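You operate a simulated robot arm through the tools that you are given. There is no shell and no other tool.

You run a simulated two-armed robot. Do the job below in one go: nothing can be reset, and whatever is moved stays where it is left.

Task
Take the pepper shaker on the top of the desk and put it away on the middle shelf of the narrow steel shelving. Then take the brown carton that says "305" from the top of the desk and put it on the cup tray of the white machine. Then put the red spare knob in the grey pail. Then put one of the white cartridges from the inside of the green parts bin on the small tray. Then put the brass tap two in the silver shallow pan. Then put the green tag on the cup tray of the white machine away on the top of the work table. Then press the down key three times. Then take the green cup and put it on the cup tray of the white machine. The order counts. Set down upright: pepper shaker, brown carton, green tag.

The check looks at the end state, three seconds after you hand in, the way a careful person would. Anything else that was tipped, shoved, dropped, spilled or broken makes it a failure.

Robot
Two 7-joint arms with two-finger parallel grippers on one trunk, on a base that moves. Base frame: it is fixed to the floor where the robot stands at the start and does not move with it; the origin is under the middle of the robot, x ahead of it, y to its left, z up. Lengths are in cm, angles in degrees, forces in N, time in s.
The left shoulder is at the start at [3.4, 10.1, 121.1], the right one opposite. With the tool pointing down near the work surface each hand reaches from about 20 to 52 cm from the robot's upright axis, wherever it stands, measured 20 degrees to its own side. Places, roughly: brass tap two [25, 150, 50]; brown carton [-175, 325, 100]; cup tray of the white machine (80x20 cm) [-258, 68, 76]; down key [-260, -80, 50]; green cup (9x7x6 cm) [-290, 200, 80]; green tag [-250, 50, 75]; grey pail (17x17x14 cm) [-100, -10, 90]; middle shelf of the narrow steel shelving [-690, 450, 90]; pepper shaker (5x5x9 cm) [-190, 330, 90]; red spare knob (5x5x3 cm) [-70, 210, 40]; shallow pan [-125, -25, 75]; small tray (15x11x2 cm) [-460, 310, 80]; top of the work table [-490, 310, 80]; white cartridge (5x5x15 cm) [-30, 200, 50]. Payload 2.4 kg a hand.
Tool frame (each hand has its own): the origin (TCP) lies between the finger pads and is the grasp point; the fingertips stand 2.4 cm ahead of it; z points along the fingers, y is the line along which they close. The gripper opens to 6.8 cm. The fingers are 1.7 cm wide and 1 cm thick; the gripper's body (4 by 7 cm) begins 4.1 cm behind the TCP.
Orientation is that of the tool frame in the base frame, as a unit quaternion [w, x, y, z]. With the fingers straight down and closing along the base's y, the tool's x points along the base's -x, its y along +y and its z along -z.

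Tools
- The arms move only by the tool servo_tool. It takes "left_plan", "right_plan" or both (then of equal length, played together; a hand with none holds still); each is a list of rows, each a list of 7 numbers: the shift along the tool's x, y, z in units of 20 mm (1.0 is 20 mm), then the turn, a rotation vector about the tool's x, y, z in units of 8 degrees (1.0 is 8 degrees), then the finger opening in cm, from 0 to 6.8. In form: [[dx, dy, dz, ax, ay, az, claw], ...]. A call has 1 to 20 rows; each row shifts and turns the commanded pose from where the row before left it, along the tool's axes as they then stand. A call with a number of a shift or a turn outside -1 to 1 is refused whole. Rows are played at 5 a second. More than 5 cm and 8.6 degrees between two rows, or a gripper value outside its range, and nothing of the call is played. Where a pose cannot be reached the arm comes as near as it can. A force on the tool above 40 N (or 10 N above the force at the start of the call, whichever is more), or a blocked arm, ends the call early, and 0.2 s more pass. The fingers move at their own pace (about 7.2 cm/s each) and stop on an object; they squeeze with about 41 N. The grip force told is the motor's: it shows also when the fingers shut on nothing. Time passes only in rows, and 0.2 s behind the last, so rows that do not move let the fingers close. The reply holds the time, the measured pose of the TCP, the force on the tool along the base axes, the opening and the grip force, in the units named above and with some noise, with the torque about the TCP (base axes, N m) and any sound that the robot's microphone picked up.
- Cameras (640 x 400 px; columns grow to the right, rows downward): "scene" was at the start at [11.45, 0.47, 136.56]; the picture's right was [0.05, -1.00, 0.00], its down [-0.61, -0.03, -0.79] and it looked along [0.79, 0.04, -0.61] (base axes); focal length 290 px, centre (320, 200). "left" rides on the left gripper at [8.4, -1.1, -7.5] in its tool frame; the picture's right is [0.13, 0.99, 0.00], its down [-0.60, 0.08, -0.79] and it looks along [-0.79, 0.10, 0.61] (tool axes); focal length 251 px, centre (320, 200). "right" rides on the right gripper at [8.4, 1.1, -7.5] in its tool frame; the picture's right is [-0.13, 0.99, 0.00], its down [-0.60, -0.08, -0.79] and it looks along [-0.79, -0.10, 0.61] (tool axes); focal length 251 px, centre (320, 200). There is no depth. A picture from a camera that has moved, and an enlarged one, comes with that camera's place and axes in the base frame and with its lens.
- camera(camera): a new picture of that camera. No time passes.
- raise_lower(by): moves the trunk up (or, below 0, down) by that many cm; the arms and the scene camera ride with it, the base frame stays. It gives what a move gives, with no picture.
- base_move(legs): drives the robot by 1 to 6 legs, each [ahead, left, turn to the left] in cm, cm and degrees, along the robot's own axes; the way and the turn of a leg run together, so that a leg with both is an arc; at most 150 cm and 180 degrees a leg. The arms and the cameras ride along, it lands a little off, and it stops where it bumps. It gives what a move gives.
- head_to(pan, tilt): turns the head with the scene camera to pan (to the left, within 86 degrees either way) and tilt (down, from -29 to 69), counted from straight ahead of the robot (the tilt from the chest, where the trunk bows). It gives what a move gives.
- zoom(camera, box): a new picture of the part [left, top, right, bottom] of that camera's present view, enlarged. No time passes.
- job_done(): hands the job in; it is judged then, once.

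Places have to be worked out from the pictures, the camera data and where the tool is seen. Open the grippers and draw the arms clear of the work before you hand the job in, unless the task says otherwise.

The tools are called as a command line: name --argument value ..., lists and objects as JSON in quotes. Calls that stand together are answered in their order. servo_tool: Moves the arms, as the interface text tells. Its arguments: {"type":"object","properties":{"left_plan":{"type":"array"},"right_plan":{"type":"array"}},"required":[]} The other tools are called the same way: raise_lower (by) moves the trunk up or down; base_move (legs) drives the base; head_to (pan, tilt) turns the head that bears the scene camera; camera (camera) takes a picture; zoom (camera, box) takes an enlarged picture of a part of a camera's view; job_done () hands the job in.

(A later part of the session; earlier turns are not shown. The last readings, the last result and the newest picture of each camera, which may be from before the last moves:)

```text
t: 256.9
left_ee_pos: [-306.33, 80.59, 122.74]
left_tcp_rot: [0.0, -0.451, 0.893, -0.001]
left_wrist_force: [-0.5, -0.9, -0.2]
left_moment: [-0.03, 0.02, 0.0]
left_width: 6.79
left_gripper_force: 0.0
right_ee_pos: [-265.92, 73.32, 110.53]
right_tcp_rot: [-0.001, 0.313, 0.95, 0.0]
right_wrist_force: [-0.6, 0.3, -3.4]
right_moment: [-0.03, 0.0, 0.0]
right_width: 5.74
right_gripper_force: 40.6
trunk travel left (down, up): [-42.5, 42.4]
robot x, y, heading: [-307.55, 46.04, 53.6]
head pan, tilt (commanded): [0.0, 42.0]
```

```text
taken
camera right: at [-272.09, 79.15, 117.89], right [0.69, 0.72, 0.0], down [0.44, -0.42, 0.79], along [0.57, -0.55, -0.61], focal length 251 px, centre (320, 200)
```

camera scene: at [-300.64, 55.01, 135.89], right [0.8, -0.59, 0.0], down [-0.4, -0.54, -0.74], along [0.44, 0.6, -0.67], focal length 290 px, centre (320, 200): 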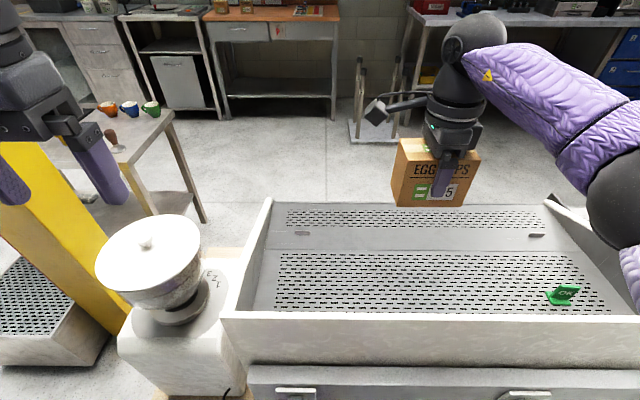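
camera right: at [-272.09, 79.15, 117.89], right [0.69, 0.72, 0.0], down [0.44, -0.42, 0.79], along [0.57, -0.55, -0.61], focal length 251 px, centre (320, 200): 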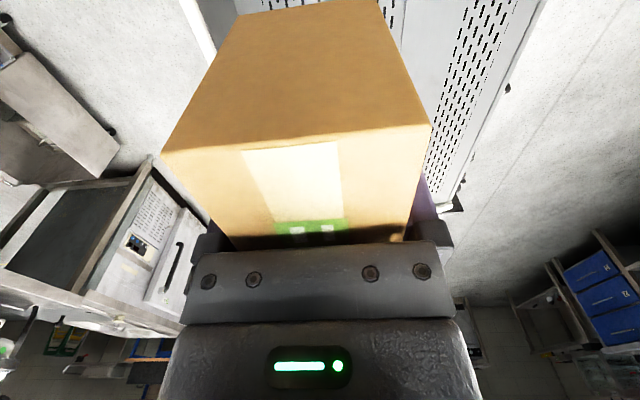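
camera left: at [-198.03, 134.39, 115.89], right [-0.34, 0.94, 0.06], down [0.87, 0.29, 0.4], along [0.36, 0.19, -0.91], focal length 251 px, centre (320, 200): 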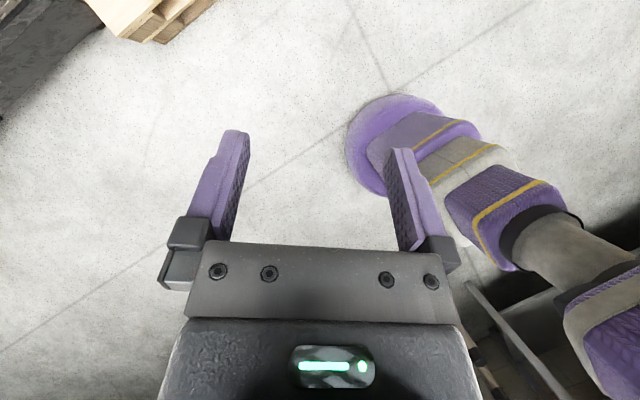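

The carton hangs at n≈-100, over the middle of the back plate. To keep the elbow above the back wall I split the descent: trunk 10 cm down first, then the arm.

raise_lower --by -10

servo_tool --right_plan '[[0, 0, 0.6, 0, 0, 0, 4.5], [0, 0, 0.8, 0, 0, 0, 4.5], [0, 0, 0.8, 0, 0, 0, 4.5], [0, 0, 0.8, 0, 0, 0, 4.5], [0, 0, 0, 0, 0, 0, 4.5]]'

camera --camera "scene"

camera --camera "right"

```text
t: 258.2
left_ee_pos: [-306.55, 80.63, 112.81]
left_tcp_rot: [-0.001, -0.451, 0.893, 0.0]
left_wrist_force: [-0.3, 0.2, -0.4]
left_moment: [0.01, -0.03, 0.01]
left_width: 6.78
left_gripper_force: 0.1
right_ee_pos: [-265.9, 73.23, 100.63]
right_tcp_rot: [-0.002, 0.314, 0.949, 0.001]
right_wrist_force: [-1.2, 1.1, -3.0]
right_moment: [0.03, 0.0, -0.01]
right_width: 5.79
right_gripper_force: 40.7
trunk travel left (down, up): [-32.5, 52.4]
robot x, y, heading: [-307.02, 45.73, 53.5]
head pan, tilt (commanded): [0.0, 42.0]
```

```text
t: 259.4
left_ee_pos: [-306.32, 80.62, 112.67]
left_tcp_rot: [-0.001, -0.451, 0.893, 0.0]
left_wrist_force: [0.5, -0.3, 0.3]
left_moment: [-0.01, 0.0, -0.01]
left_width: 6.79
left_gripper_force: 0.0
right_ee_pos: [-265.75, 73.37, 94.35]
right_tcp_rot: [-0.002, 0.315, 0.949, 0.0]
right_wrist_force: [-0.5, -0.9, -3.1]
right_moment: [0.0, -0.01, -0.01]
right_width: 5.78
right_gripper_force: 41.1
trunk travel left (down, up): [-32.5, 52.4]
robot x, y, heading: [-307.37, 45.84, 53.6]
head pan, tilt (commanded): [0.0, 42.0]
```

```text
taken
camera scene: at [-299.72, 56.26, 125.81], right [0.8, -0.59, 0.0], down [-0.4, -0.54, -0.74], along [0.44, 0.6, -0.67], focal length 290 px, centre (320, 200)
```

scene: 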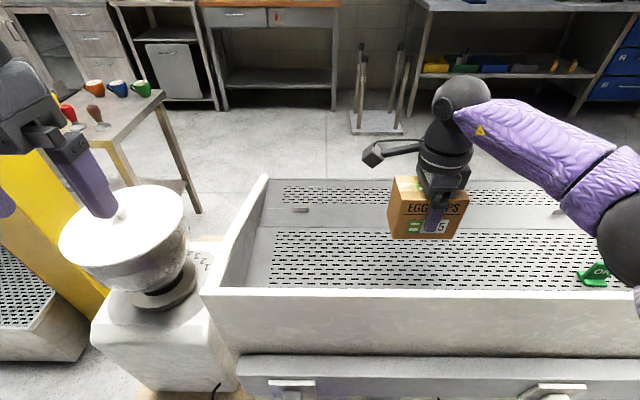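

```text
taken
camera right: at [-271.94, 79.27, 101.86], right [0.69, 0.72, 0.0], down [0.44, -0.42, 0.79], along [0.57, -0.55, -0.61], focal length 251 px, centre (320, 200)
```

right: 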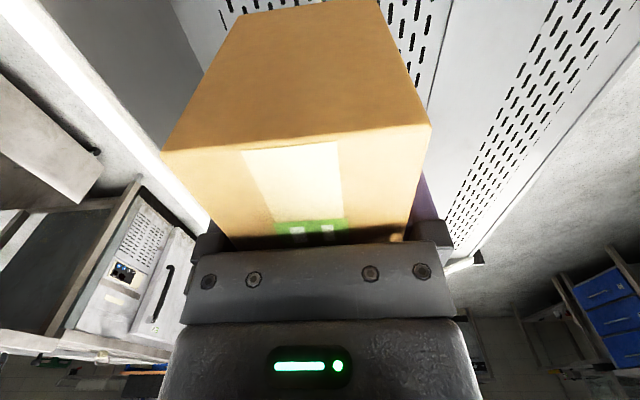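

All clear so far. I lower the carton to about 1 cm above the plate.

servo_tool --right_plan '[[0, 0, 0.7, 0, 0, 0, 4.5], [0, 0, 0.7, 0, 0, 0, 4.5], [0, 0, 0.7, 0, 0, 0, 4.5], [0, 0, 0.7, 0, 0, 0, 4.5], [0, 0, 0.7, 0, 0, 0, 4.5], [0, 0, 0.6, 0, 0, 0, 4.5], [0, 0, 0.6, 0, 0, 0, 4.5], [0, 0, 0.5, 0, 0, 0, 4.5], [0, 0, 0, 0, 0, 0, 4.5]]'

camera --camera "scene"

camera --camera "right"

```text
t: 261.4
left_ee_pos: [-306.4, 80.6, 112.7]
left_tcp_rot: [-0.001, -0.451, 0.892, 0.0]
left_wrist_force: [0.2, -0.4, -0.8]
left_moment: [-0.06, -0.02, 0.01]
left_width: 6.8
left_gripper_force: 0.1
right_ee_pos: [-265.87, 73.31, 84.01]
right_tcp_rot: [-0.001, 0.314, 0.949, 0.0]
right_wrist_force: [-0.7, 0.1, -3.8]
right_moment: [0.0, -0.01, -0.01]
right_width: 5.78
right_gripper_force: 41.5
trunk travel left (down, up): [-32.5, 52.4]
robot x, y, heading: [-307.5, 45.73, 53.6]
head pan, tilt (commanded): [0.0, 42.0]
```

```text
taken
camera scene: at [-299.72, 56.26, 125.81], right [0.8, -0.59, 0.0], down [-0.4, -0.54, -0.74], along [0.44, 0.6, -0.67], focal length 290 px, centre (320, 200)
```

scene: 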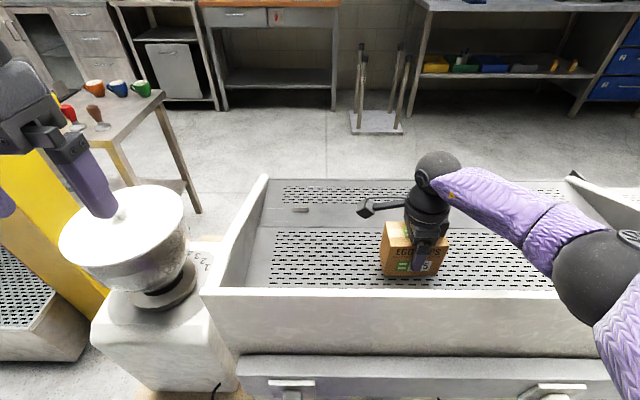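

```text
taken
camera right: at [-271.94, 79.16, 91.46], right [0.69, 0.72, 0.0], down [0.44, -0.42, 0.79], along [0.57, -0.55, -0.61], focal length 251 px, centre (320, 200)
```

right: 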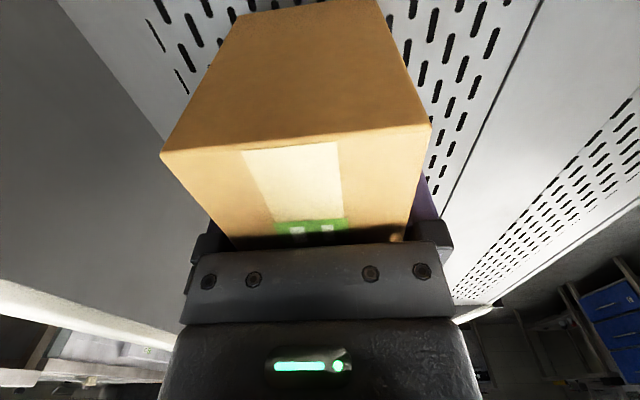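

The elbow ball is still some 8 cm above the wall. I lower in small steps until contact.

servo_tool --right_plan '[[0, 0, 0.25, 0, 0, 0, 4.5], [0, 0, 0.25, 0, 0, 0, 4.5], [0, 0, 0, 0, 0, 0, 4.5]]'

servo_tool --right_plan '[[0, 0, 0.12, 0, 0, 0, 4.5], [0, 0, 0, 0, 0, 0, 4.5]]'

servo_tool --right_plan '[[0, 0, 0.12, 0, 0, 0, 4.5], [0, 0, 0, 0, 0, 0, 4.5]]'

servo_tool --right_plan '[[0, 0, 0.1, 0, 0, 0, 4.5], [0, 0, 0, 0, 0, 0, 4.5]]'

```text
t: 262.2
left_ee_pos: [-306.45, 80.51, 112.8]
left_tcp_rot: [-0.001, -0.451, 0.893, 0.0]
left_wrist_force: [0.0, -0.1, 0.7]
left_moment: [-0.03, -0.01, -0.02]
left_width: 6.82
left_gripper_force: 0.1
right_ee_pos: [-265.87, 73.36, 83.04]
right_tcp_rot: [0.0, 0.313, 0.95, -0.001]
right_wrist_force: [0.0, 0.2, -3.9]
right_moment: [-0.02, 0.01, -0.01]
right_width: 5.79
right_gripper_force: 40.7
trunk travel left (down, up): [-32.5, 52.4]
robot x, y, heading: [-307.35, 45.72, 53.6]
head pan, tilt (commanded): [0.0, 42.0]
```

```text
t: 262.8
left_ee_pos: [-306.43, 80.58, 112.77]
left_tcp_rot: [-0.001, -0.451, 0.893, -0.001]
left_wrist_force: [1.3, 0.0, -0.5]
left_moment: [0.0, -0.02, 0.0]
left_width: 6.78
left_gripper_force: 0.1
right_ee_pos: [-265.89, 73.3, 82.88]
right_tcp_rot: [0.0, 0.314, 0.95, -0.001]
right_wrist_force: [-0.1, 0.1, -3.2]
right_moment: [0.05, -0.04, 0.01]
right_width: 5.77
right_gripper_force: 41.1
trunk travel left (down, up): [-32.5, 52.4]
robot x, y, heading: [-307.15, 45.91, 53.5]
head pan, tilt (commanded): [0.0, 42.0]
```

```text
t: 263.4
left_ee_pos: [-306.32, 80.72, 112.72]
left_tcp_rot: [0.0, -0.45, 0.893, -0.001]
left_wrist_force: [0.6, 0.0, 0.8]
left_moment: [-0.01, 0.0, -0.02]
left_width: 6.79
left_gripper_force: 0.0
right_ee_pos: [-265.94, 73.3, 82.64]
right_tcp_rot: [0.0, 0.314, 0.949, -0.001]
right_wrist_force: [0.3, -0.1, -3.4]
right_moment: [-0.01, -0.01, -0.01]
right_width: 5.78
right_gripper_force: 41.3
trunk travel left (down, up): [-32.5, 52.4]
robot x, y, heading: [-307.4, 45.91, 53.5]
head pan, tilt (commanded): [0.0, 42.0]
```

```text
t: 264.0
left_ee_pos: [-306.42, 80.67, 112.72]
left_tcp_rot: [-0.002, -0.451, 0.893, 0.0]
left_wrist_force: [0.6, -0.2, -0.7]
left_moment: [-0.01, 0.02, 0.0]
left_width: 6.78
left_gripper_force: 0.2
right_ee_pos: [-265.91, 73.21, 82.34]
right_tcp_rot: [-0.001, 0.314, 0.949, -0.001]
right_wrist_force: [-0.3, 0.3, -3.7]
right_moment: [0.01, -0.01, 0.0]
right_width: 5.81
right_gripper_force: 40.4
trunk travel left (down, up): [-32.5, 52.4]
robot x, y, heading: [-307.34, 45.66, 53.1]
head pan, tilt (commanded): [0.0, 42.0]
```

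No contact yet at 82.3; I keep stepping 2 mm at a time.

servo_tool --right_plan '[[0, 0, 0.1, 0, 0, 0, 4.5], [0, 0, 0, 0, 0, 0, 4.5]]'

servo_tool --right_plan '[[0, 0, 0.1, 0, 0, 0, 4.5], [0, 0, 0, 0, 0, 0, 4.5]]'

servo_tool --right_plan '[[0, 0, 0.08, 0, 0, 0, 4.5], [0, 0, 0, 0, 0, 0, 4.5]]'

```text
t: 264.6
left_ee_pos: [-306.49, 80.56, 112.84]
left_tcp_rot: [0.001, -0.451, 0.892, 0.0]
left_wrist_force: [0.7, -0.7, 0.3]
left_moment: [0.02, 0.01, 0.04]
left_width: 6.82
left_gripper_force: 0.0
right_ee_pos: [-265.94, 73.29, 82.33]
right_tcp_rot: [0.0, 0.314, 0.949, 0.001]
right_wrist_force: [3.0, 0.4, 15.3]
right_moment: [-0.1, 0.49, 0.0]
right_width: 5.74
right_gripper_force: 40.6
trunk travel left (down, up): [-32.5, 52.4]
robot x, y, heading: [-307.03, 45.71, 53.4]
head pan, tilt (commanded): [0.0, 42.0]
```

```text
t: 265.1
left_ee_pos: [-306.57, 80.56, 112.67]
left_tcp_rot: [0.0, -0.451, 0.893, 0.0]
left_wrist_force: [-0.9, 0.0, 0.5]
left_moment: [-0.01, -0.02, 0.01]
left_width: 6.8
left_gripper_force: 0.0
right_ee_pos: [-265.91, 73.32, 82.27]
right_tcp_rot: [0.0, 0.314, 0.949, 0.002]
right_wrist_force: [-2.9, -5.1, 18.8]
right_moment: [-0.84, 0.55, 0.1]
right_width: 5.77
right_gripper_force: 40.7
trunk travel left (down, up): [-32.5, 52.4]
robot x, y, heading: [-307.07, 46.04, 53.4]
head pan, tilt (commanded): [0.0, 42.0]
stopped in row 2 (right hand): the force on the tool passed its limit at 42 N (the readings are from after the stop); the commanded pose is now the measured one
```

```text
t: 265.8
left_ee_pos: [-306.59, 80.45, 112.73]
left_tcp_rot: [0.0, -0.45, 0.893, -0.001]
left_wrist_force: [0.3, -0.1, -0.7]
left_moment: [0.04, 0.0, 0.03]
left_width: 6.81
left_gripper_force: 0.1
right_ee_pos: [-265.93, 73.24, 82.31]
right_tcp_rot: [0.001, 0.315, 0.949, 0.004]
right_wrist_force: [-3.7, -6.6, 22.1]
right_moment: [-1.21, 0.27, -0.2]
right_width: 5.79
right_gripper_force: 41.3
trunk travel left (down, up): [-32.5, 52.4]
robot x, y, heading: [-307.08, 45.97, 53.2]
head pan, tilt (commanded): [0.0, 42.0]
stopped in row 2 (right hand): the force on the tool passed its limit at 41 N (the readings are from after the stop); the commanded pose is now the measured one
```

The carton is resting on the plate (contact at z≈82.3). I ease up a millimetre or so to relieve the pressure, then open.

servo_tool --right_plan '[[0, 0, -0.06, 0, 0, 0, 4.5], [0, 0, 0, 0, 0, 0, 4.5]]'

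servo_tool --right_plan '[[0, 0, 0, 0, 0, 0, 6.1], [0, 0, 0, 0, 0, 0, 6.5], [0, 0, 0, 0, 0, 0, 6.8], [0, 0, 0, 0, 0, 0, 6.8]]'

camera --camera "right"

camera --camera "scene"

```text
t: 266.4
left_ee_pos: [-306.53, 80.65, 112.68]
left_tcp_rot: [0.0, -0.451, 0.893, 0.0]
left_wrist_force: [0.6, -0.4, 0.2]
left_moment: [0.0, 0.02, 0.0]
left_width: 6.8
left_gripper_force: 0.1
right_ee_pos: [-265.87, 73.42, 82.37]
right_tcp_rot: [0.0, 0.315, 0.949, 0.004]
right_wrist_force: [-4.1, -3.1, 10.1]
right_moment: [-0.61, 0.37, -0.06]
right_width: 5.77
right_gripper_force: 41.4
trunk travel left (down, up): [-32.5, 52.4]
robot x, y, heading: [-307.37, 45.96, 53.4]
head pan, tilt (commanded): [0.0, 42.0]
```

```text
t: 267.4
left_ee_pos: [-306.37, 80.5, 112.78]
left_tcp_rot: [-0.001, -0.45, 0.893, 0.0]
left_wrist_force: [1.3, 0.0, -0.5]
left_moment: [-0.01, 0.03, 0.01]
left_width: 6.8
left_gripper_force: 0.0
right_ee_pos: [-265.68, 73.39, 82.31]
right_tcp_rot: [0.0, 0.315, 0.949, 0.003]
right_wrist_force: [-0.4, -0.1, -1.0]
right_moment: [-0.01, 0.03, 0.0]
right_width: 6.8
right_gripper_force: 0.1
trunk travel left (down, up): [-32.5, 52.4]
robot x, y, heading: [-307.46, 45.87, 53.7]
head pan, tilt (commanded): [0.0, 42.0]
```

```text
taken
camera right: at [-271.93, 79.29, 89.72], right [0.7, 0.72, 0.01], down [0.44, -0.43, 0.79], along [0.57, -0.55, -0.61], focal length 251 px, centre (320, 200)
```

right: 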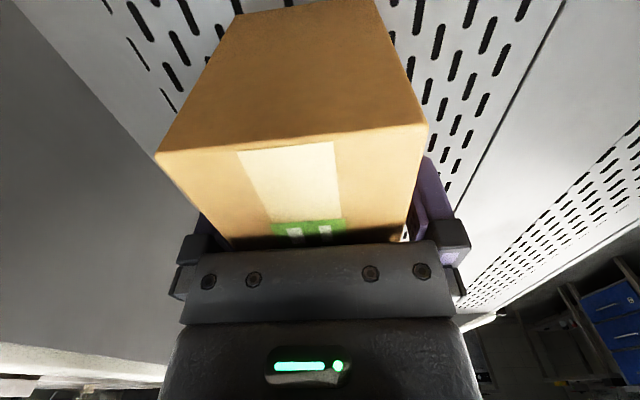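

```text
taken
camera scene: at [-299.73, 56.24, 125.82], right [0.8, -0.6, 0.0], down [-0.4, -0.54, -0.74], along [0.44, 0.6, -0.67], focal length 290 px, centre (320, 200)
```

scene: 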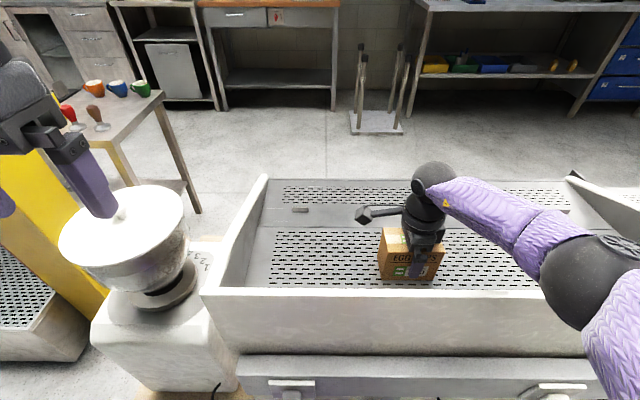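

Released; the carton stands on the plate. I lift the hand straight up and check.

servo_tool --right_plan '[[0, 0, -0.3, 0, 0, 0, 6.8], [0, 0, -0.5, 0, 0, 0, 6.8], [0, 0, -0.7, 0, 0, 0, 6.8], [0, 0, -0.8, 0, 0, 0, 6.8], [0, 0, -0.8, 0, 0, 0, 6.8], [0, 0, -0.8, 0, 0, 0, 6.8], [0, 0, -0.8, 0, 0, 0, 6.8], [0, 0, -0.8, 0, 0, 0, 6.8], [0, 0, -0.8, 0, 0, 0, 6.8], [0, 0, -0.8, 0, 0, 0, 6.8], [0, 0, -0.8, 0, 0, 0, 6.8], [0, 0, 0, 0, 0, 0, 6.8]]'

camera --camera "scene"

camera --camera "right"

```text
t: 270.0
left_ee_pos: [-306.39, 80.61, 112.78]
left_tcp_rot: [-0.001, -0.451, 0.893, 0.0]
left_wrist_force: [0.0, -0.3, -0.1]
left_moment: [-0.01, 0.0, 0.0]
left_width: 6.83
left_gripper_force: 0.1
right_ee_pos: [-265.88, 73.23, 98.09]
right_tcp_rot: [0.0, 0.315, 0.949, 0.002]
right_wrist_force: [0.1, 0.1, 0.2]
right_moment: [-0.02, -0.03, 0.02]
right_width: 6.81
right_gripper_force: 0.1
trunk travel left (down, up): [-32.5, 52.4]
robot x, y, heading: [-307.45, 46.02, 53.7]
head pan, tilt (commanded): [0.0, 42.0]
```

```text
taken
camera scene: at [-299.73, 56.23, 125.82], right [0.8, -0.6, 0.0], down [-0.4, -0.54, -0.74], along [0.44, 0.6, -0.67], focal length 290 px, centre (320, 200)
```

scene: 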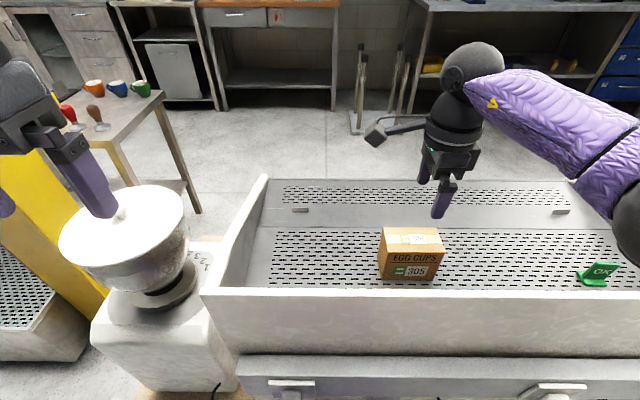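

```text
taken
camera right: at [-272.08, 79.12, 105.43], right [0.7, 0.72, 0.01], down [0.44, -0.43, 0.79], along [0.57, -0.55, -0.61], focal length 251 px, centre (320, 200)
```

right: 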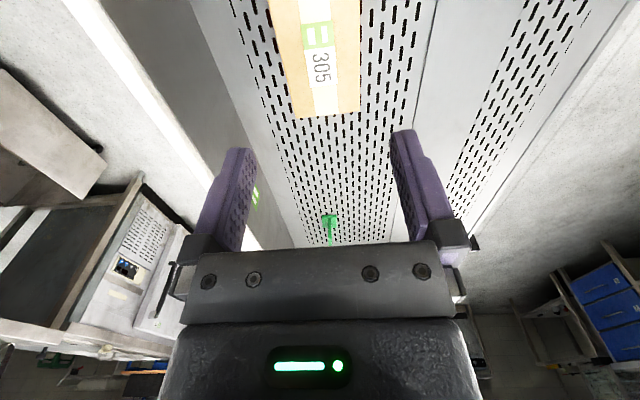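

Carton 305 stands upright on the cup tray, next to the untouched tag. I retract, raise the trunk, and leave the corridor the way I came.

raise_lower --by 10

servo_tool --right_plan '[[0, -0.8, 0, 0, 0, 0, 6.8], [0, -0.8, 0, 0, 0, 0, 6.8], [0, -0.8, 0, 0, 0, 0, 6.8], [0, -0.8, 0, 0, 0, 0, 6.8], [0, -0.8, 0, 0, 0, 0, 6.8], [0, -0.8, 0, 0, 0, 0, 6.8], [0, -0.8, 0, 0, 0, 0, 6.8], [0, -0.8, 0, 0, 0, 0, 6.8], [0, 0, 0, 0, 0, 0, 6.8]]'

base_move --legs '[[-18, 0, 0], [0, 0, -89]]'

head_to --pan 0 --tilt 30

camera --camera "scene"

```text
t: 271.3
left_ee_pos: [-306.39, 80.6, 122.7]
left_tcp_rot: [0.0, -0.451, 0.893, -0.001]
left_wrist_force: [0.4, -0.5, -0.2]
left_moment: [0.01, 0.0, -0.02]
left_width: 6.83
left_gripper_force: 0.1
right_ee_pos: [-265.66, 73.49, 108.01]
right_tcp_rot: [-0.001, 0.314, 0.949, 0.002]
right_wrist_force: [0.6, -0.2, -0.5]
right_moment: [0.0, 0.0, 0.03]
right_width: 6.8
right_gripper_force: 0.1
trunk travel left (down, up): [-42.5, 42.4]
robot x, y, heading: [-307.27, 45.9, 53.4]
head pan, tilt (commanded): [0.0, 42.0]
```

```text
t: 273.3
left_ee_pos: [-306.39, 80.65, 122.73]
left_tcp_rot: [-0.001, -0.451, 0.893, -0.001]
left_wrist_force: [0.0, 0.8, 0.7]
left_moment: [-0.03, 0.01, -0.01]
left_width: 6.81
left_gripper_force: 0.1
right_ee_pos: [-273.46, 63.07, 107.74]
right_tcp_rot: [0.0, 0.316, 0.949, 0.002]
right_wrist_force: [0.6, 0.2, 0.7]
right_moment: [-0.03, 0.06, 0.0]
right_width: 6.78
right_gripper_force: 0.1
trunk travel left (down, up): [-42.5, 42.4]
robot x, y, heading: [-307.56, 46.09, 53.3]
head pan, tilt (commanded): [0.0, 42.0]
```

```text
t: 278.7
left_ee_pos: [-283.37, 29.62, 122.71]
left_tcp_rot: [-0.001, 0.329, 0.944, 0.0]
left_wrist_force: [-1.0, -0.4, 0.5]
left_moment: [0.0, 0.03, 0.03]
left_width: 6.81
left_gripper_force: 0.0
right_ee_pos: [-301.92, -2.84, 107.85]
right_tcp_rot: [0.002, 0.901, 0.435, 0.002]
right_wrist_force: [-1.0, 0.0, 0.7]
right_moment: [0.0, 0.03, -0.01]
right_width: 6.79
right_gripper_force: 0.1
trunk travel left (down, up): [-42.5, 42.4]
robot x, y, heading: [-318.0, 31.63, -38.1]
head pan, tilt (commanded): [0.0, 42.0]
```

```text
t: 279.5
left_ee_pos: [-283.36, 29.52, 122.81]
left_tcp_rot: [0.0, 0.328, 0.945, -0.001]
left_wrist_force: [-0.4, -0.5, 0.8]
left_moment: [-0.02, 0.0, 0.0]
left_width: 6.81
left_gripper_force: 0.1
right_ee_pos: [-301.9, -2.91, 107.84]
right_tcp_rot: [0.002, 0.9, 0.435, 0.002]
right_wrist_force: [0.0, 0.3, 0.4]
right_moment: [-0.01, -0.02, -0.02]
right_width: 6.8
right_gripper_force: 0.2
trunk travel left (down, up): [-42.5, 42.4]
robot x, y, heading: [-317.8, 31.56, -38.1]
head pan, tilt (commanded): [0.0, 30.0]
```

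```text
taken
camera scene: at [-308.69, 24.19, 137.72], right [-0.62, -0.78, 0.0], down [-0.39, 0.31, -0.87], along [0.68, -0.54, -0.5], focal length 290 px, centre (320, 200)
```

scene: 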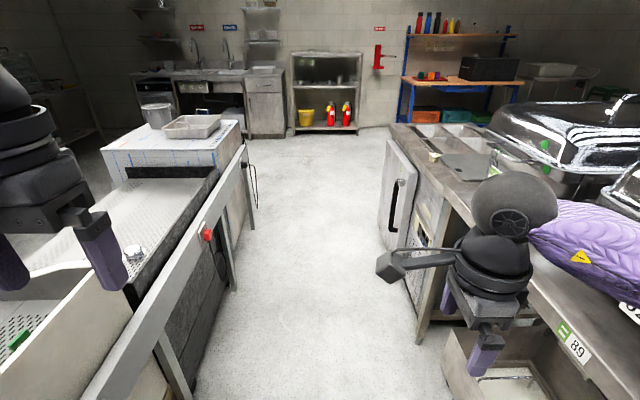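

Heading out of the corridor I can see the chiller's control panel on the right. I zoom in on it for the later key task.

zoom --camera "scene" --box '[380, 150, 480, 290]'

base_move --legs '[[80, 0, 2], [75, 0, 0], [80, 0, 0]]'

camera --camera "scene"

```text
2.86 times, centred on (430, 220) of scene
camera zoom: at [-308.69, 24.19, 137.72], right [-0.62, -0.78, 0.0], down [-0.39, 0.31, -0.87], along [0.68, -0.54, -0.5], focal length 828 px, centre (6, 143)
```

zoom: 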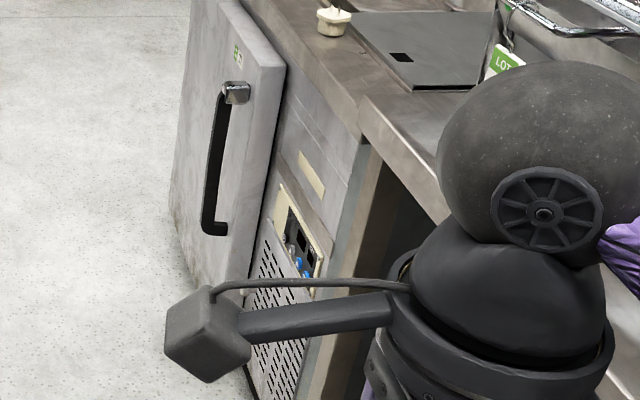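

```text
t: 291.4
left_ee_pos: [-95.62, -113.88, 122.69]
left_tcp_rot: [-0.001, 0.318, 0.948, 0.001]
left_wrist_force: [-0.4, 0.5, -0.6]
left_moment: [0.02, -0.03, 0.0]
left_width: 6.8
left_gripper_force: 0.0
right_ee_pos: [-113.49, -146.67, 107.7]
right_tcp_rot: [0.002, 0.897, 0.443, 0.001]
right_wrist_force: [0.2, 0.2, 0.0]
right_moment: [0.01, 0.01, 0.02]
right_width: 6.8
right_gripper_force: 0.0
trunk travel left (down, up): [-42.5, 42.4]
robot x, y, heading: [-130.31, -112.78, -37.3]
head pan, tilt (commanded): [0.0, 30.0]
```

```text
taken
camera scene: at [-120.81, -119.82, 137.72], right [-0.6, -0.8, 0.0], down [-0.4, 0.3, -0.87], along [0.69, -0.52, -0.5], focal length 290 px, centre (320, 200)
```

scene: 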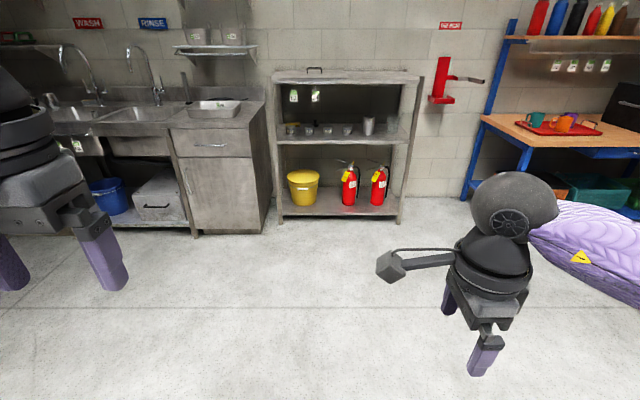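

I exit the corridor, turn toward the bench and go across, then slide left along the bench to look at its lower shelf.

base_move --legs '[[40, 0, 0], [0, 0, 91], [110, 0, 0], [100, 0, 0], [0, 145, 0]]'

camera --camera "scene"

```text
t: 314.5
left_ee_pos: [-91.37, 151.67, 122.79]
left_tcp_rot: [-0.001, -0.454, 0.891, -0.001]
left_wrist_force: [-0.1, 0.0, 0.1]
left_moment: [0.02, 0.01, 0.01]
left_width: 6.82
left_gripper_force: 0.1
right_ee_pos: [-58.3, 134.48, 107.79]
right_tcp_rot: [0.0, 0.31, 0.951, 0.002]
right_wrist_force: [0.3, 0.2, -0.1]
right_moment: [0.0, 0.01, -0.02]
right_width: 6.82
right_gripper_force: 0.0
trunk travel left (down, up): [-42.5, 42.4]
robot x, y, heading: [-91.55, 116.85, 53.6]
head pan, tilt (commanded): [0.0, 30.0]
```

```text
taken
camera scene: at [-84.92, 126.65, 137.73], right [0.81, -0.59, 0.0], down [-0.29, -0.41, -0.87], along [0.51, 0.7, -0.5], focal length 290 px, centre (320, 200)
```

scene: 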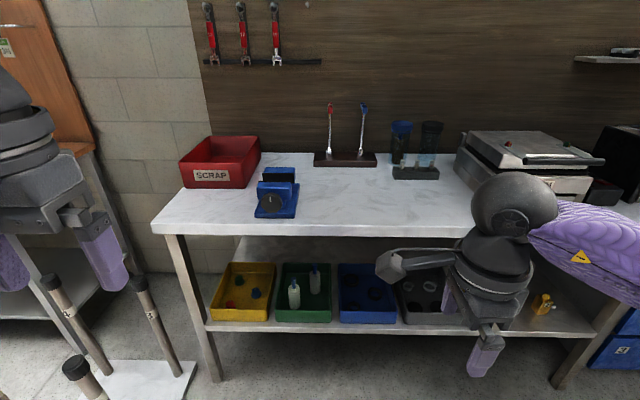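

The red knob appears to be in the yellow bin, cartridges in the green one. I zoom in on the bins.

zoom --camera "scene" --box '[190, 225, 450, 387]'

zoom --camera "scene" --box '[200, 250, 340, 338]'

```text
2.46 times, centred on (320, 306) of scene
camera zoom: at [-84.92, 126.65, 137.73], right [0.81, -0.59, 0.0], down [-0.29, -0.41, -0.87], along [0.51, 0.7, -0.5], focal length 713 px, centre (320, -61)
```

zoom: 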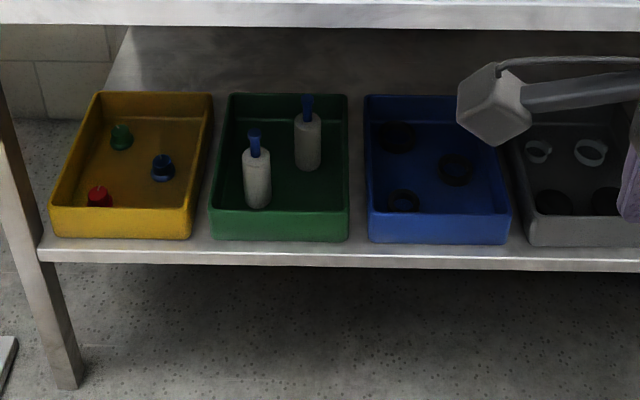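

```text
4.55 times, centred on (270, 294) of scene
camera zoom: at [-84.92, 126.65, 137.73], right [0.81, -0.59, 0.0], down [-0.29, -0.41, -0.87], along [0.51, 0.7, -0.5], focal length 1317 px, centre (547, -227)
```

zoom: 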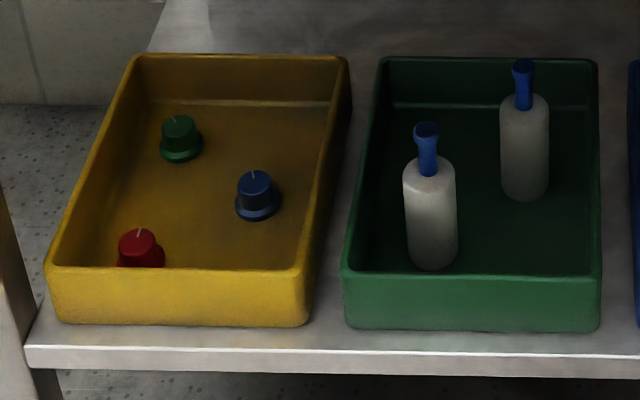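

The red knob sits in the front-left corner of the yellow bin. I lower the trunk 25 cm for a second view to triangulate shelf and bin heights; the bench is 80 cm ahead so the hands are clear.

raise_lower --by -25

camera --camera "scene"

zoom --camera "scene" --box '[190, 170, 350, 270]'

```text
t: 317.1
left_ee_pos: [-91.29, 151.68, 97.84]
left_tcp_rot: [0.0, -0.456, 0.89, 0.001]
left_wrist_force: [0.6, -0.2, 0.4]
left_moment: [0.0, 0.0, 0.01]
left_width: 6.79
left_gripper_force: 0.0
right_ee_pos: [-58.18, 134.44, 82.88]
right_tcp_rot: [0.0, 0.309, 0.951, 0.004]
right_wrist_force: [-0.4, 0.6, -0.3]
right_moment: [-0.02, -0.01, 0.0]
right_width: 6.8
right_gripper_force: 0.1
trunk travel left (down, up): [-17.5, 67.4]
robot x, y, heading: [-91.94, 116.98, 54.0]
head pan, tilt (commanded): [0.0, 30.0]
```

```text
taken
camera scene: at [-81.92, 130.77, 112.41], right [0.81, -0.59, 0.0], down [-0.29, -0.4, -0.87], along [0.51, 0.7, -0.5], focal length 290 px, centre (320, 200)
```

scene: 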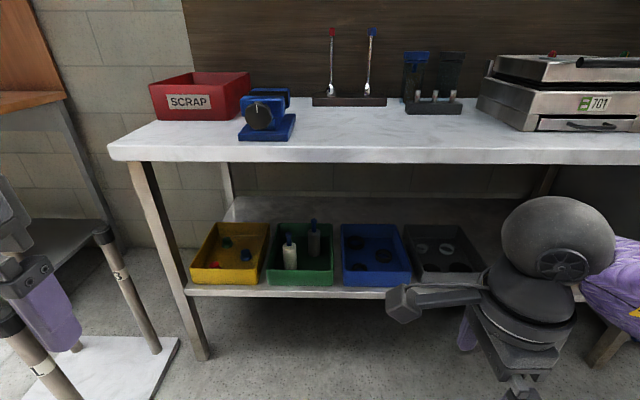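

```text
4.00 times, centred on (270, 220) of scene
camera zoom: at [-81.92, 130.77, 112.41], right [0.81, -0.59, 0.0], down [-0.29, -0.4, -0.87], along [0.51, 0.7, -0.5], focal length 1159 px, centre (520, 120)
```

zoom: 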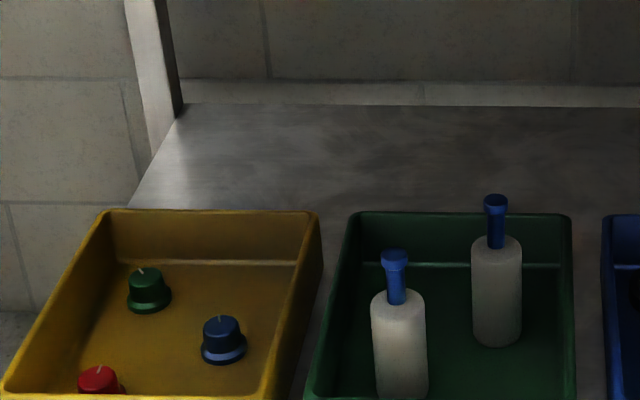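

Triangulated: bench top at z≈85–88, lower shelf at z≈41.8, bin rims at ≈48.7, the red knob about 8 cm behind the bench edge. I'll reach under with the left hand; first I draw the right hand back, lower the trunk fully, and bring the left hand down to passing height.

servo_tool --right_plan '[[0, -0.8, 0, 0, 0, 0, 6.8], [0, -0.8, 0, 0, 0, 0, 6.8], [0, -0.8, 0, 0, 0, 0, 6.8], [0, -0.8, 0, 0, 0, 0, 6.8], [0, -0.8, 0, 0, 0, 0, 6.8], [0, -0.8, 0, 0, 0, 0, 6.8], [0, -0.8, 0, 0, 0, 0, 6.8], [0, 0, 0, 0, 0, 0, 6.8]]'

raise_lower --by -17

servo_tool --left_plan '[[0, 0, 0.9, 0, 0, 0, 6.8], [0, 0, 0.9, 0, 0, 0, 6.8], [0, 0, 0.9, 0, 0, 0, 6.8], [0, 0, 0.9, 0, 0, 0, 6.8], [0, 0, 0.9, 0, 0, 0, 6.8], [0, 0, 0.9, 0, 0, 0, 6.8], [0, 0, 0.9, 0, 0, 0, 6.8], [0, 0, 0.9, 0, 0, 0, 6.8], [0, 0, 0.9, 0, 0, 0, 6.8], [0, 0, 0.9, 0, 0, 0, 6.8], [0, 0, 0.9, 0, 0, 0, 6.8], [0, 0, 0.9, 0, 0, 0, 6.8], [0, 0, 0.9, 0, 0, 0, 6.8], [0, 0, 0, 0, 0, 0, 6.8]]'

camera --camera "scene"

camera --camera "left"

```text
t: 318.9
left_ee_pos: [-91.33, 151.65, 97.63]
left_tcp_rot: [-0.001, -0.455, 0.891, 0.0]
left_wrist_force: [0.5, -1.2, 0.7]
left_moment: [0.01, 0.01, 0.02]
left_width: 6.77
left_gripper_force: 0.0
right_ee_pos: [-62.71, 128.18, 82.71]
right_tcp_rot: [-0.001, 0.309, 0.951, 0.002]
right_wrist_force: [-0.3, 0.1, -0.8]
right_moment: [-0.05, -0.01, 0.01]
right_width: 6.8
right_gripper_force: 0.1
right hand out of reach, approached as far as the arm can: row 6, 7
trunk travel left (down, up): [-17.5, 67.4]
robot x, y, heading: [-91.51, 116.9, 54.3]
head pan, tilt (commanded): [0.0, 30.0]
```

```text
t: 320.8
left_ee_pos: [-91.25, 151.57, 80.71]
left_tcp_rot: [0.0, -0.455, 0.891, 0.0]
left_wrist_force: [-0.6, 1.6, 1.4]
left_moment: [-0.02, 0.01, 0.04]
left_width: 6.79
left_gripper_force: 0.0
right_ee_pos: [-61.93, 129.59, 62.52]
right_tcp_rot: [-0.027, 0.308, 0.948, -0.08]
right_wrist_force: [-0.9, 0.6, 0.2]
right_moment: [0.03, 0.0, 0.0]
right_width: 6.8
right_gripper_force: 0.1
trunk travel left (down, up): [-0.5, 84.4]
robot x, y, heading: [-91.7, 117.2, 54.1]
head pan, tilt (commanded): [0.0, 30.0]
```

```text
t: 323.8
left_ee_pos: [-90.62, 152.97, 57.74]
left_tcp_rot: [0.0, -0.455, 0.891, 0.0]
left_wrist_force: [0.1, 0.1, -0.1]
left_moment: [0.01, 0.01, 0.03]
left_width: 6.79
left_gripper_force: 0.1
left hand out of reach, approached as far as the arm can: row 7, 8, 9
right_ee_pos: [-61.89, 129.47, 62.49]
right_tcp_rot: [-0.027, 0.309, 0.947, -0.08]
right_wrist_force: [0.6, 0.0, 0.2]
right_moment: [0.03, 0.04, 0.01]
right_width: 6.81
right_gripper_force: 0.3
trunk travel left (down, up): [-0.5, 84.4]
robot x, y, heading: [-91.72, 116.98, 54.0]
head pan, tilt (commanded): [0.0, 30.0]
```

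```text
taken
camera scene: at [-78.52, 135.45, 94.74], right [0.81, -0.59, 0.0], down [-0.29, -0.41, -0.87], along [0.51, 0.7, -0.5], focal length 290 px, centre (320, 200)
```

scene: 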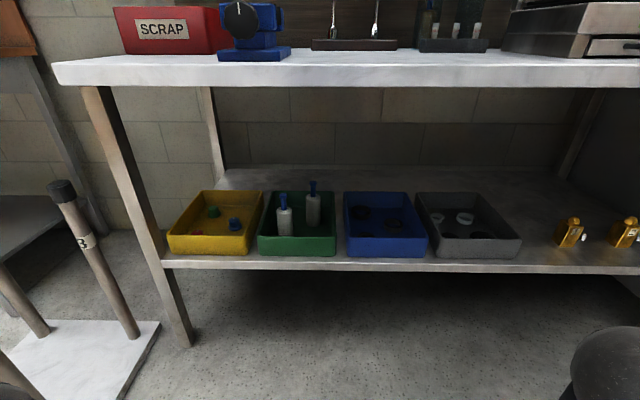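

```text
taken
camera left: at [-94.78, 145.6, 65.2], right [-0.88, 0.48, 0.0], down [0.29, 0.54, 0.79], along [0.38, 0.7, -0.61], focal length 251 px, centre (320, 200)
```

left: 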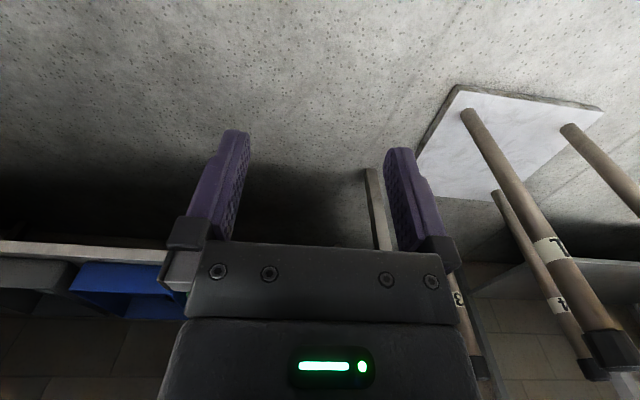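

The trunk leans forward as it lowers, which helps the reach. The stool's nearest posts stay about 50 cm to my left, so I drive 37 cm ahead and 15 cm left, both hands already below bench-top height.

base_move --legs '[[20, 15, 0], [17, 0, 0]]'

head_to --pan 20 --tilt 45

camera --camera "scene"

camera --camera "left"

```text
t: 326.7
left_ee_pos: [-80.68, 192.14, 57.75]
left_tcp_rot: [0.0, -0.452, 0.892, 0.0]
left_wrist_force: [-0.1, 0.3, -0.5]
left_moment: [0.0, 0.0, 0.04]
left_width: 6.8
left_gripper_force: 0.1
right_ee_pos: [-51.97, 168.4, 62.53]
right_tcp_rot: [-0.027, 0.311, 0.947, -0.08]
right_wrist_force: [0.0, 0.6, 0.5]
right_moment: [0.0, 0.0, -0.01]
right_width: 6.78
right_gripper_force: 0.2
trunk travel left (down, up): [-0.5, 84.4]
robot x, y, heading: [-82.02, 156.03, 54.0]
head pan, tilt (commanded): [0.0, 30.0]
```

```text
t: 327.5
left_ee_pos: [-80.78, 192.09, 57.72]
left_tcp_rot: [-0.001, -0.453, 0.892, 0.0]
left_wrist_force: [-1.1, 0.7, 0.0]
left_moment: [0.03, -0.02, 0.01]
left_width: 6.8
left_gripper_force: 0.0
right_ee_pos: [-51.98, 168.48, 62.52]
right_tcp_rot: [-0.027, 0.311, 0.947, -0.08]
right_wrist_force: [0.2, -0.2, 0.1]
right_moment: [0.0, -0.03, 0.0]
right_width: 6.77
right_gripper_force: 0.2
trunk travel left (down, up): [-0.5, 84.4]
robot x, y, heading: [-81.66, 156.44, 53.9]
head pan, tilt (commanded): [20.0, 45.0]
```

```text
taken
camera scene: at [-71.7, 174.96, 92.48], right [0.96, -0.28, 0.0], down [-0.2, -0.68, -0.71], along [0.2, 0.68, -0.71], focal length 290 px, centre (320, 200)
```

scene: 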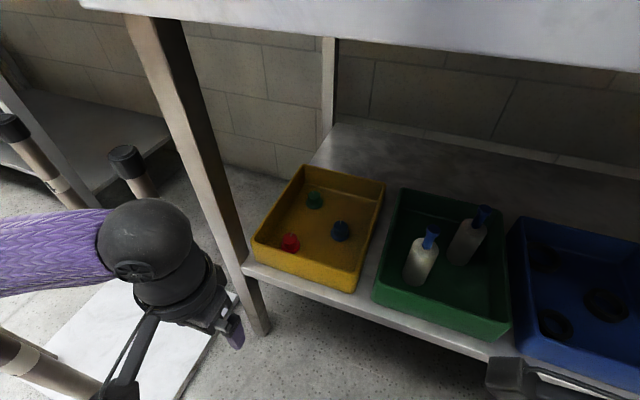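

```text
taken
camera left: at [-84.84, 184.68, 65.23], right [-0.88, 0.48, 0.0], down [0.29, 0.53, 0.79], along [0.38, 0.69, -0.61], focal length 251 px, centre (320, 200)
```

left: 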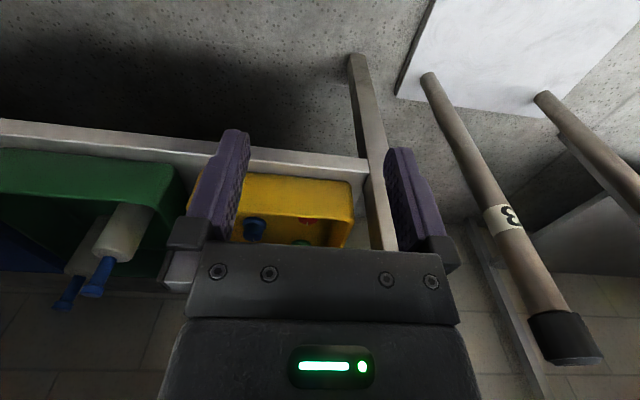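

The knob measures at (-68, 210), i.e. 51.6 ahead and 20.5 left of my axis; the bench leg is 9 cm left of the hand's path. I move the left hand forward under the bench top at z≈57.

servo_tool --left_plan '[[-0.7, 0, 0, 0, 0, 0, 6.8], [-0.8, 0, 0, 0, 0, 0, 6.8], [-0.8, 0.05, 0, 0, 0, 0, 6.8], [-0.8, 0.05, 0, 0, 0, 0, 6.8], [-0.8, 0.05, 0, 0, 0, 0, 6.8], [-0.8, 0.05, 0, 0, 0, 0, 6.8], [-0.8, 0.05, 0, 0, 0, 0, 6.8], [-0.8, 0.05, 0, 0, 0, 0, 6.8], [-0.8, 0, 0, 0, 0, 0, 6.8], [-0.8, 0, 0, 0, 0, 0, 6.8], [-0.8, 0, 0, 0, 0, 0, 6.8], [-0.8, 0, 0, 0, 0, 0, 6.8], [-0.8, 0, 0, 0, 0, 0, 6.8], [0, 0, 0, 0, 0, 0, 6.8]]'

camera --camera "left"

camera --camera "scene"

```text
t: 330.5
left_ee_pos: [-69.0, 209.1, 57.67]
left_tcp_rot: [-0.001, -0.453, 0.892, -0.001]
left_wrist_force: [-0.3, 0.0, -0.3]
left_moment: [-0.02, -0.02, 0.0]
left_width: 6.8
left_gripper_force: 0.0
right_ee_pos: [-51.94, 168.36, 62.57]
right_tcp_rot: [-0.027, 0.311, 0.947, -0.08]
right_wrist_force: [-0.3, -0.2, -0.9]
right_moment: [0.01, 0.01, -0.01]
right_width: 6.78
right_gripper_force: 0.1
trunk travel left (down, up): [-0.5, 84.4]
robot x, y, heading: [-82.22, 155.82, 53.6]
head pan, tilt (commanded): [20.0, 45.0]
```

```text
taken
camera left: at [-73.15, 201.64, 65.11], right [-0.88, 0.48, 0.0], down [0.29, 0.53, 0.79], along [0.38, 0.69, -0.61], focal length 251 px, centre (320, 200)
```

left: 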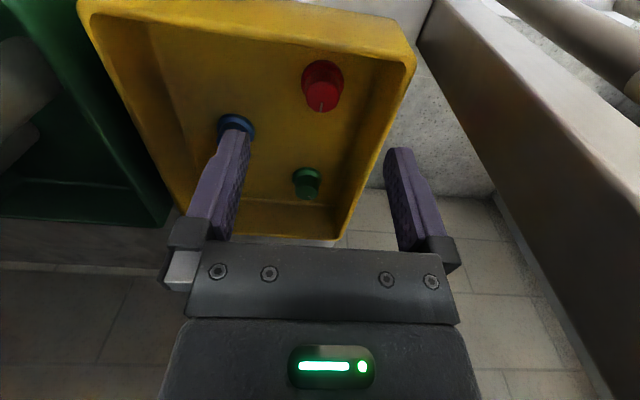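

```text
taken
camera scene: at [-71.7, 174.96, 92.47], right [0.96, -0.28, 0.0], down [-0.2, -0.68, -0.71], along [0.2, 0.68, -0.71], focal length 290 px, centre (320, 200)
```

scene: 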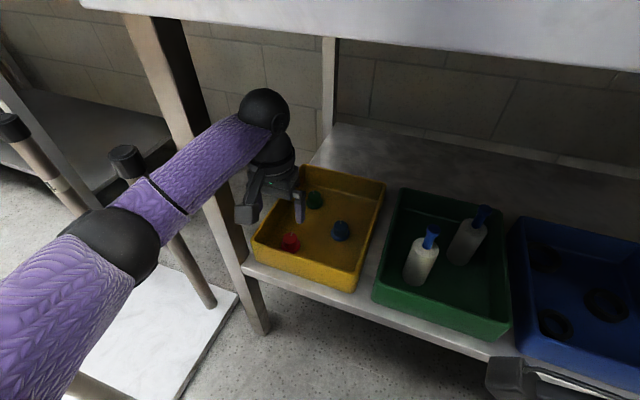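

The knob is now in the left hand's view, about 2 cm further ahead. I zoom to refine.

zoom --camera "left" --box '[260, 30, 400, 130]'

zoom --camera "scene" --box '[230, 150, 390, 300]'

```text
4.00 times, centred on (330, 80) of left
camera zoom: at [-73.15, 201.64, 65.11], right [-0.88, 0.48, 0.0], down [0.29, 0.53, 0.79], along [0.38, 0.69, -0.61], focal length 1006 px, centre (280, 680)
```

zoom: 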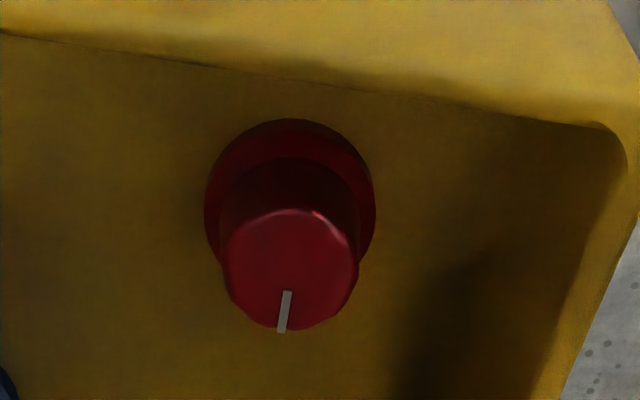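

```text
2.67 times, centred on (310, 225) of scene
camera zoom: at [-71.7, 174.96, 92.47], right [0.96, -0.28, 0.0], down [-0.2, -0.68, -0.71], along [0.2, 0.68, -0.71], focal length 773 px, centre (347, 133)
```

zoom: 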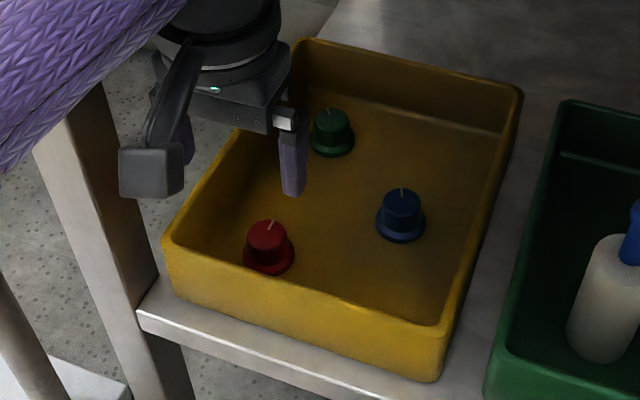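

Both cameras agree: the knob is 2.5 cm ahead and about 2 mm left of the TCP. I shift over it and descend part way.

servo_tool --left_plan '[[-0.6, 0.06, 0, 0, 0, 0, 6.8], [-0.65, 0.06, 0, 0, 0, 0, 6.8], [0, 0, 0.7, 0, 0, 0, 6.8], [0, 0, 0.8, 0, 0, 0, 6.8], [0, 0, 0.8, 0, 0, 0, 6.8], [0, 0, 0.8, 0, 0, 0, 6.8], [0, 0, 0.7, 0, 0, 0, 6.8], [0, 0, 0, 0, 0, 0, 6.8]]'

camera --camera "left"

zoom --camera "scene" --box '[230, 150, 390, 300]'

```text
t: 332.3
left_ee_pos: [-67.65, 211.22, 50.15]
left_tcp_rot: [-0.001, -0.452, 0.892, -0.001]
left_wrist_force: [0.3, -0.4, 0.7]
left_moment: [0.0, 0.01, 0.0]
left_width: 6.8
left_gripper_force: 0.0
right_ee_pos: [-52.04, 168.38, 62.58]
right_tcp_rot: [-0.027, 0.31, 0.947, -0.08]
right_wrist_force: [0.4, -0.5, 0.1]
right_moment: [0.06, -0.03, -0.01]
right_width: 6.76
right_gripper_force: 0.0
trunk travel left (down, up): [-0.5, 84.4]
robot x, y, heading: [-82.29, 156.04, 53.9]
head pan, tilt (commanded): [20.0, 45.0]
```

```text
taken
camera left: at [-71.77, 203.82, 57.71], right [-0.88, 0.48, 0.0], down [0.29, 0.53, 0.79], along [0.38, 0.69, -0.61], focal length 251 px, centre (320, 200)
```

left: 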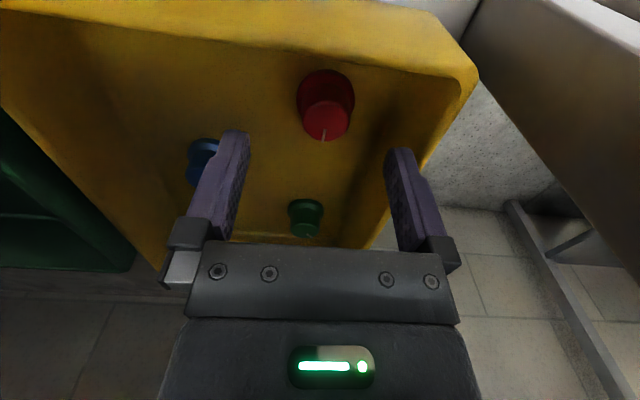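

```text
2.67 times, centred on (310, 225) of scene
camera zoom: at [-71.7, 174.96, 92.47], right [0.96, -0.28, 0.0], down [-0.2, -0.68, -0.71], along [0.2, 0.68, -0.71], focal length 773 px, centre (347, 133)
```

zoom: 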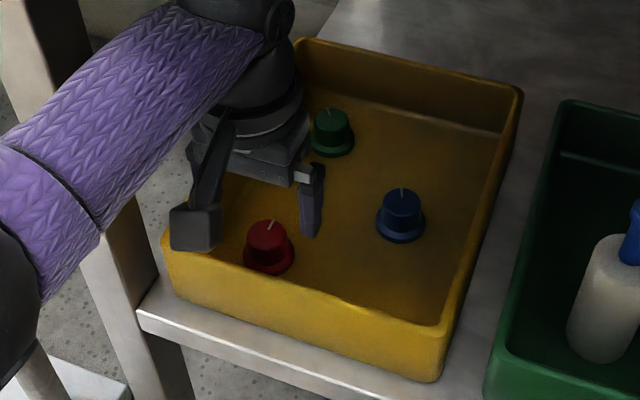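

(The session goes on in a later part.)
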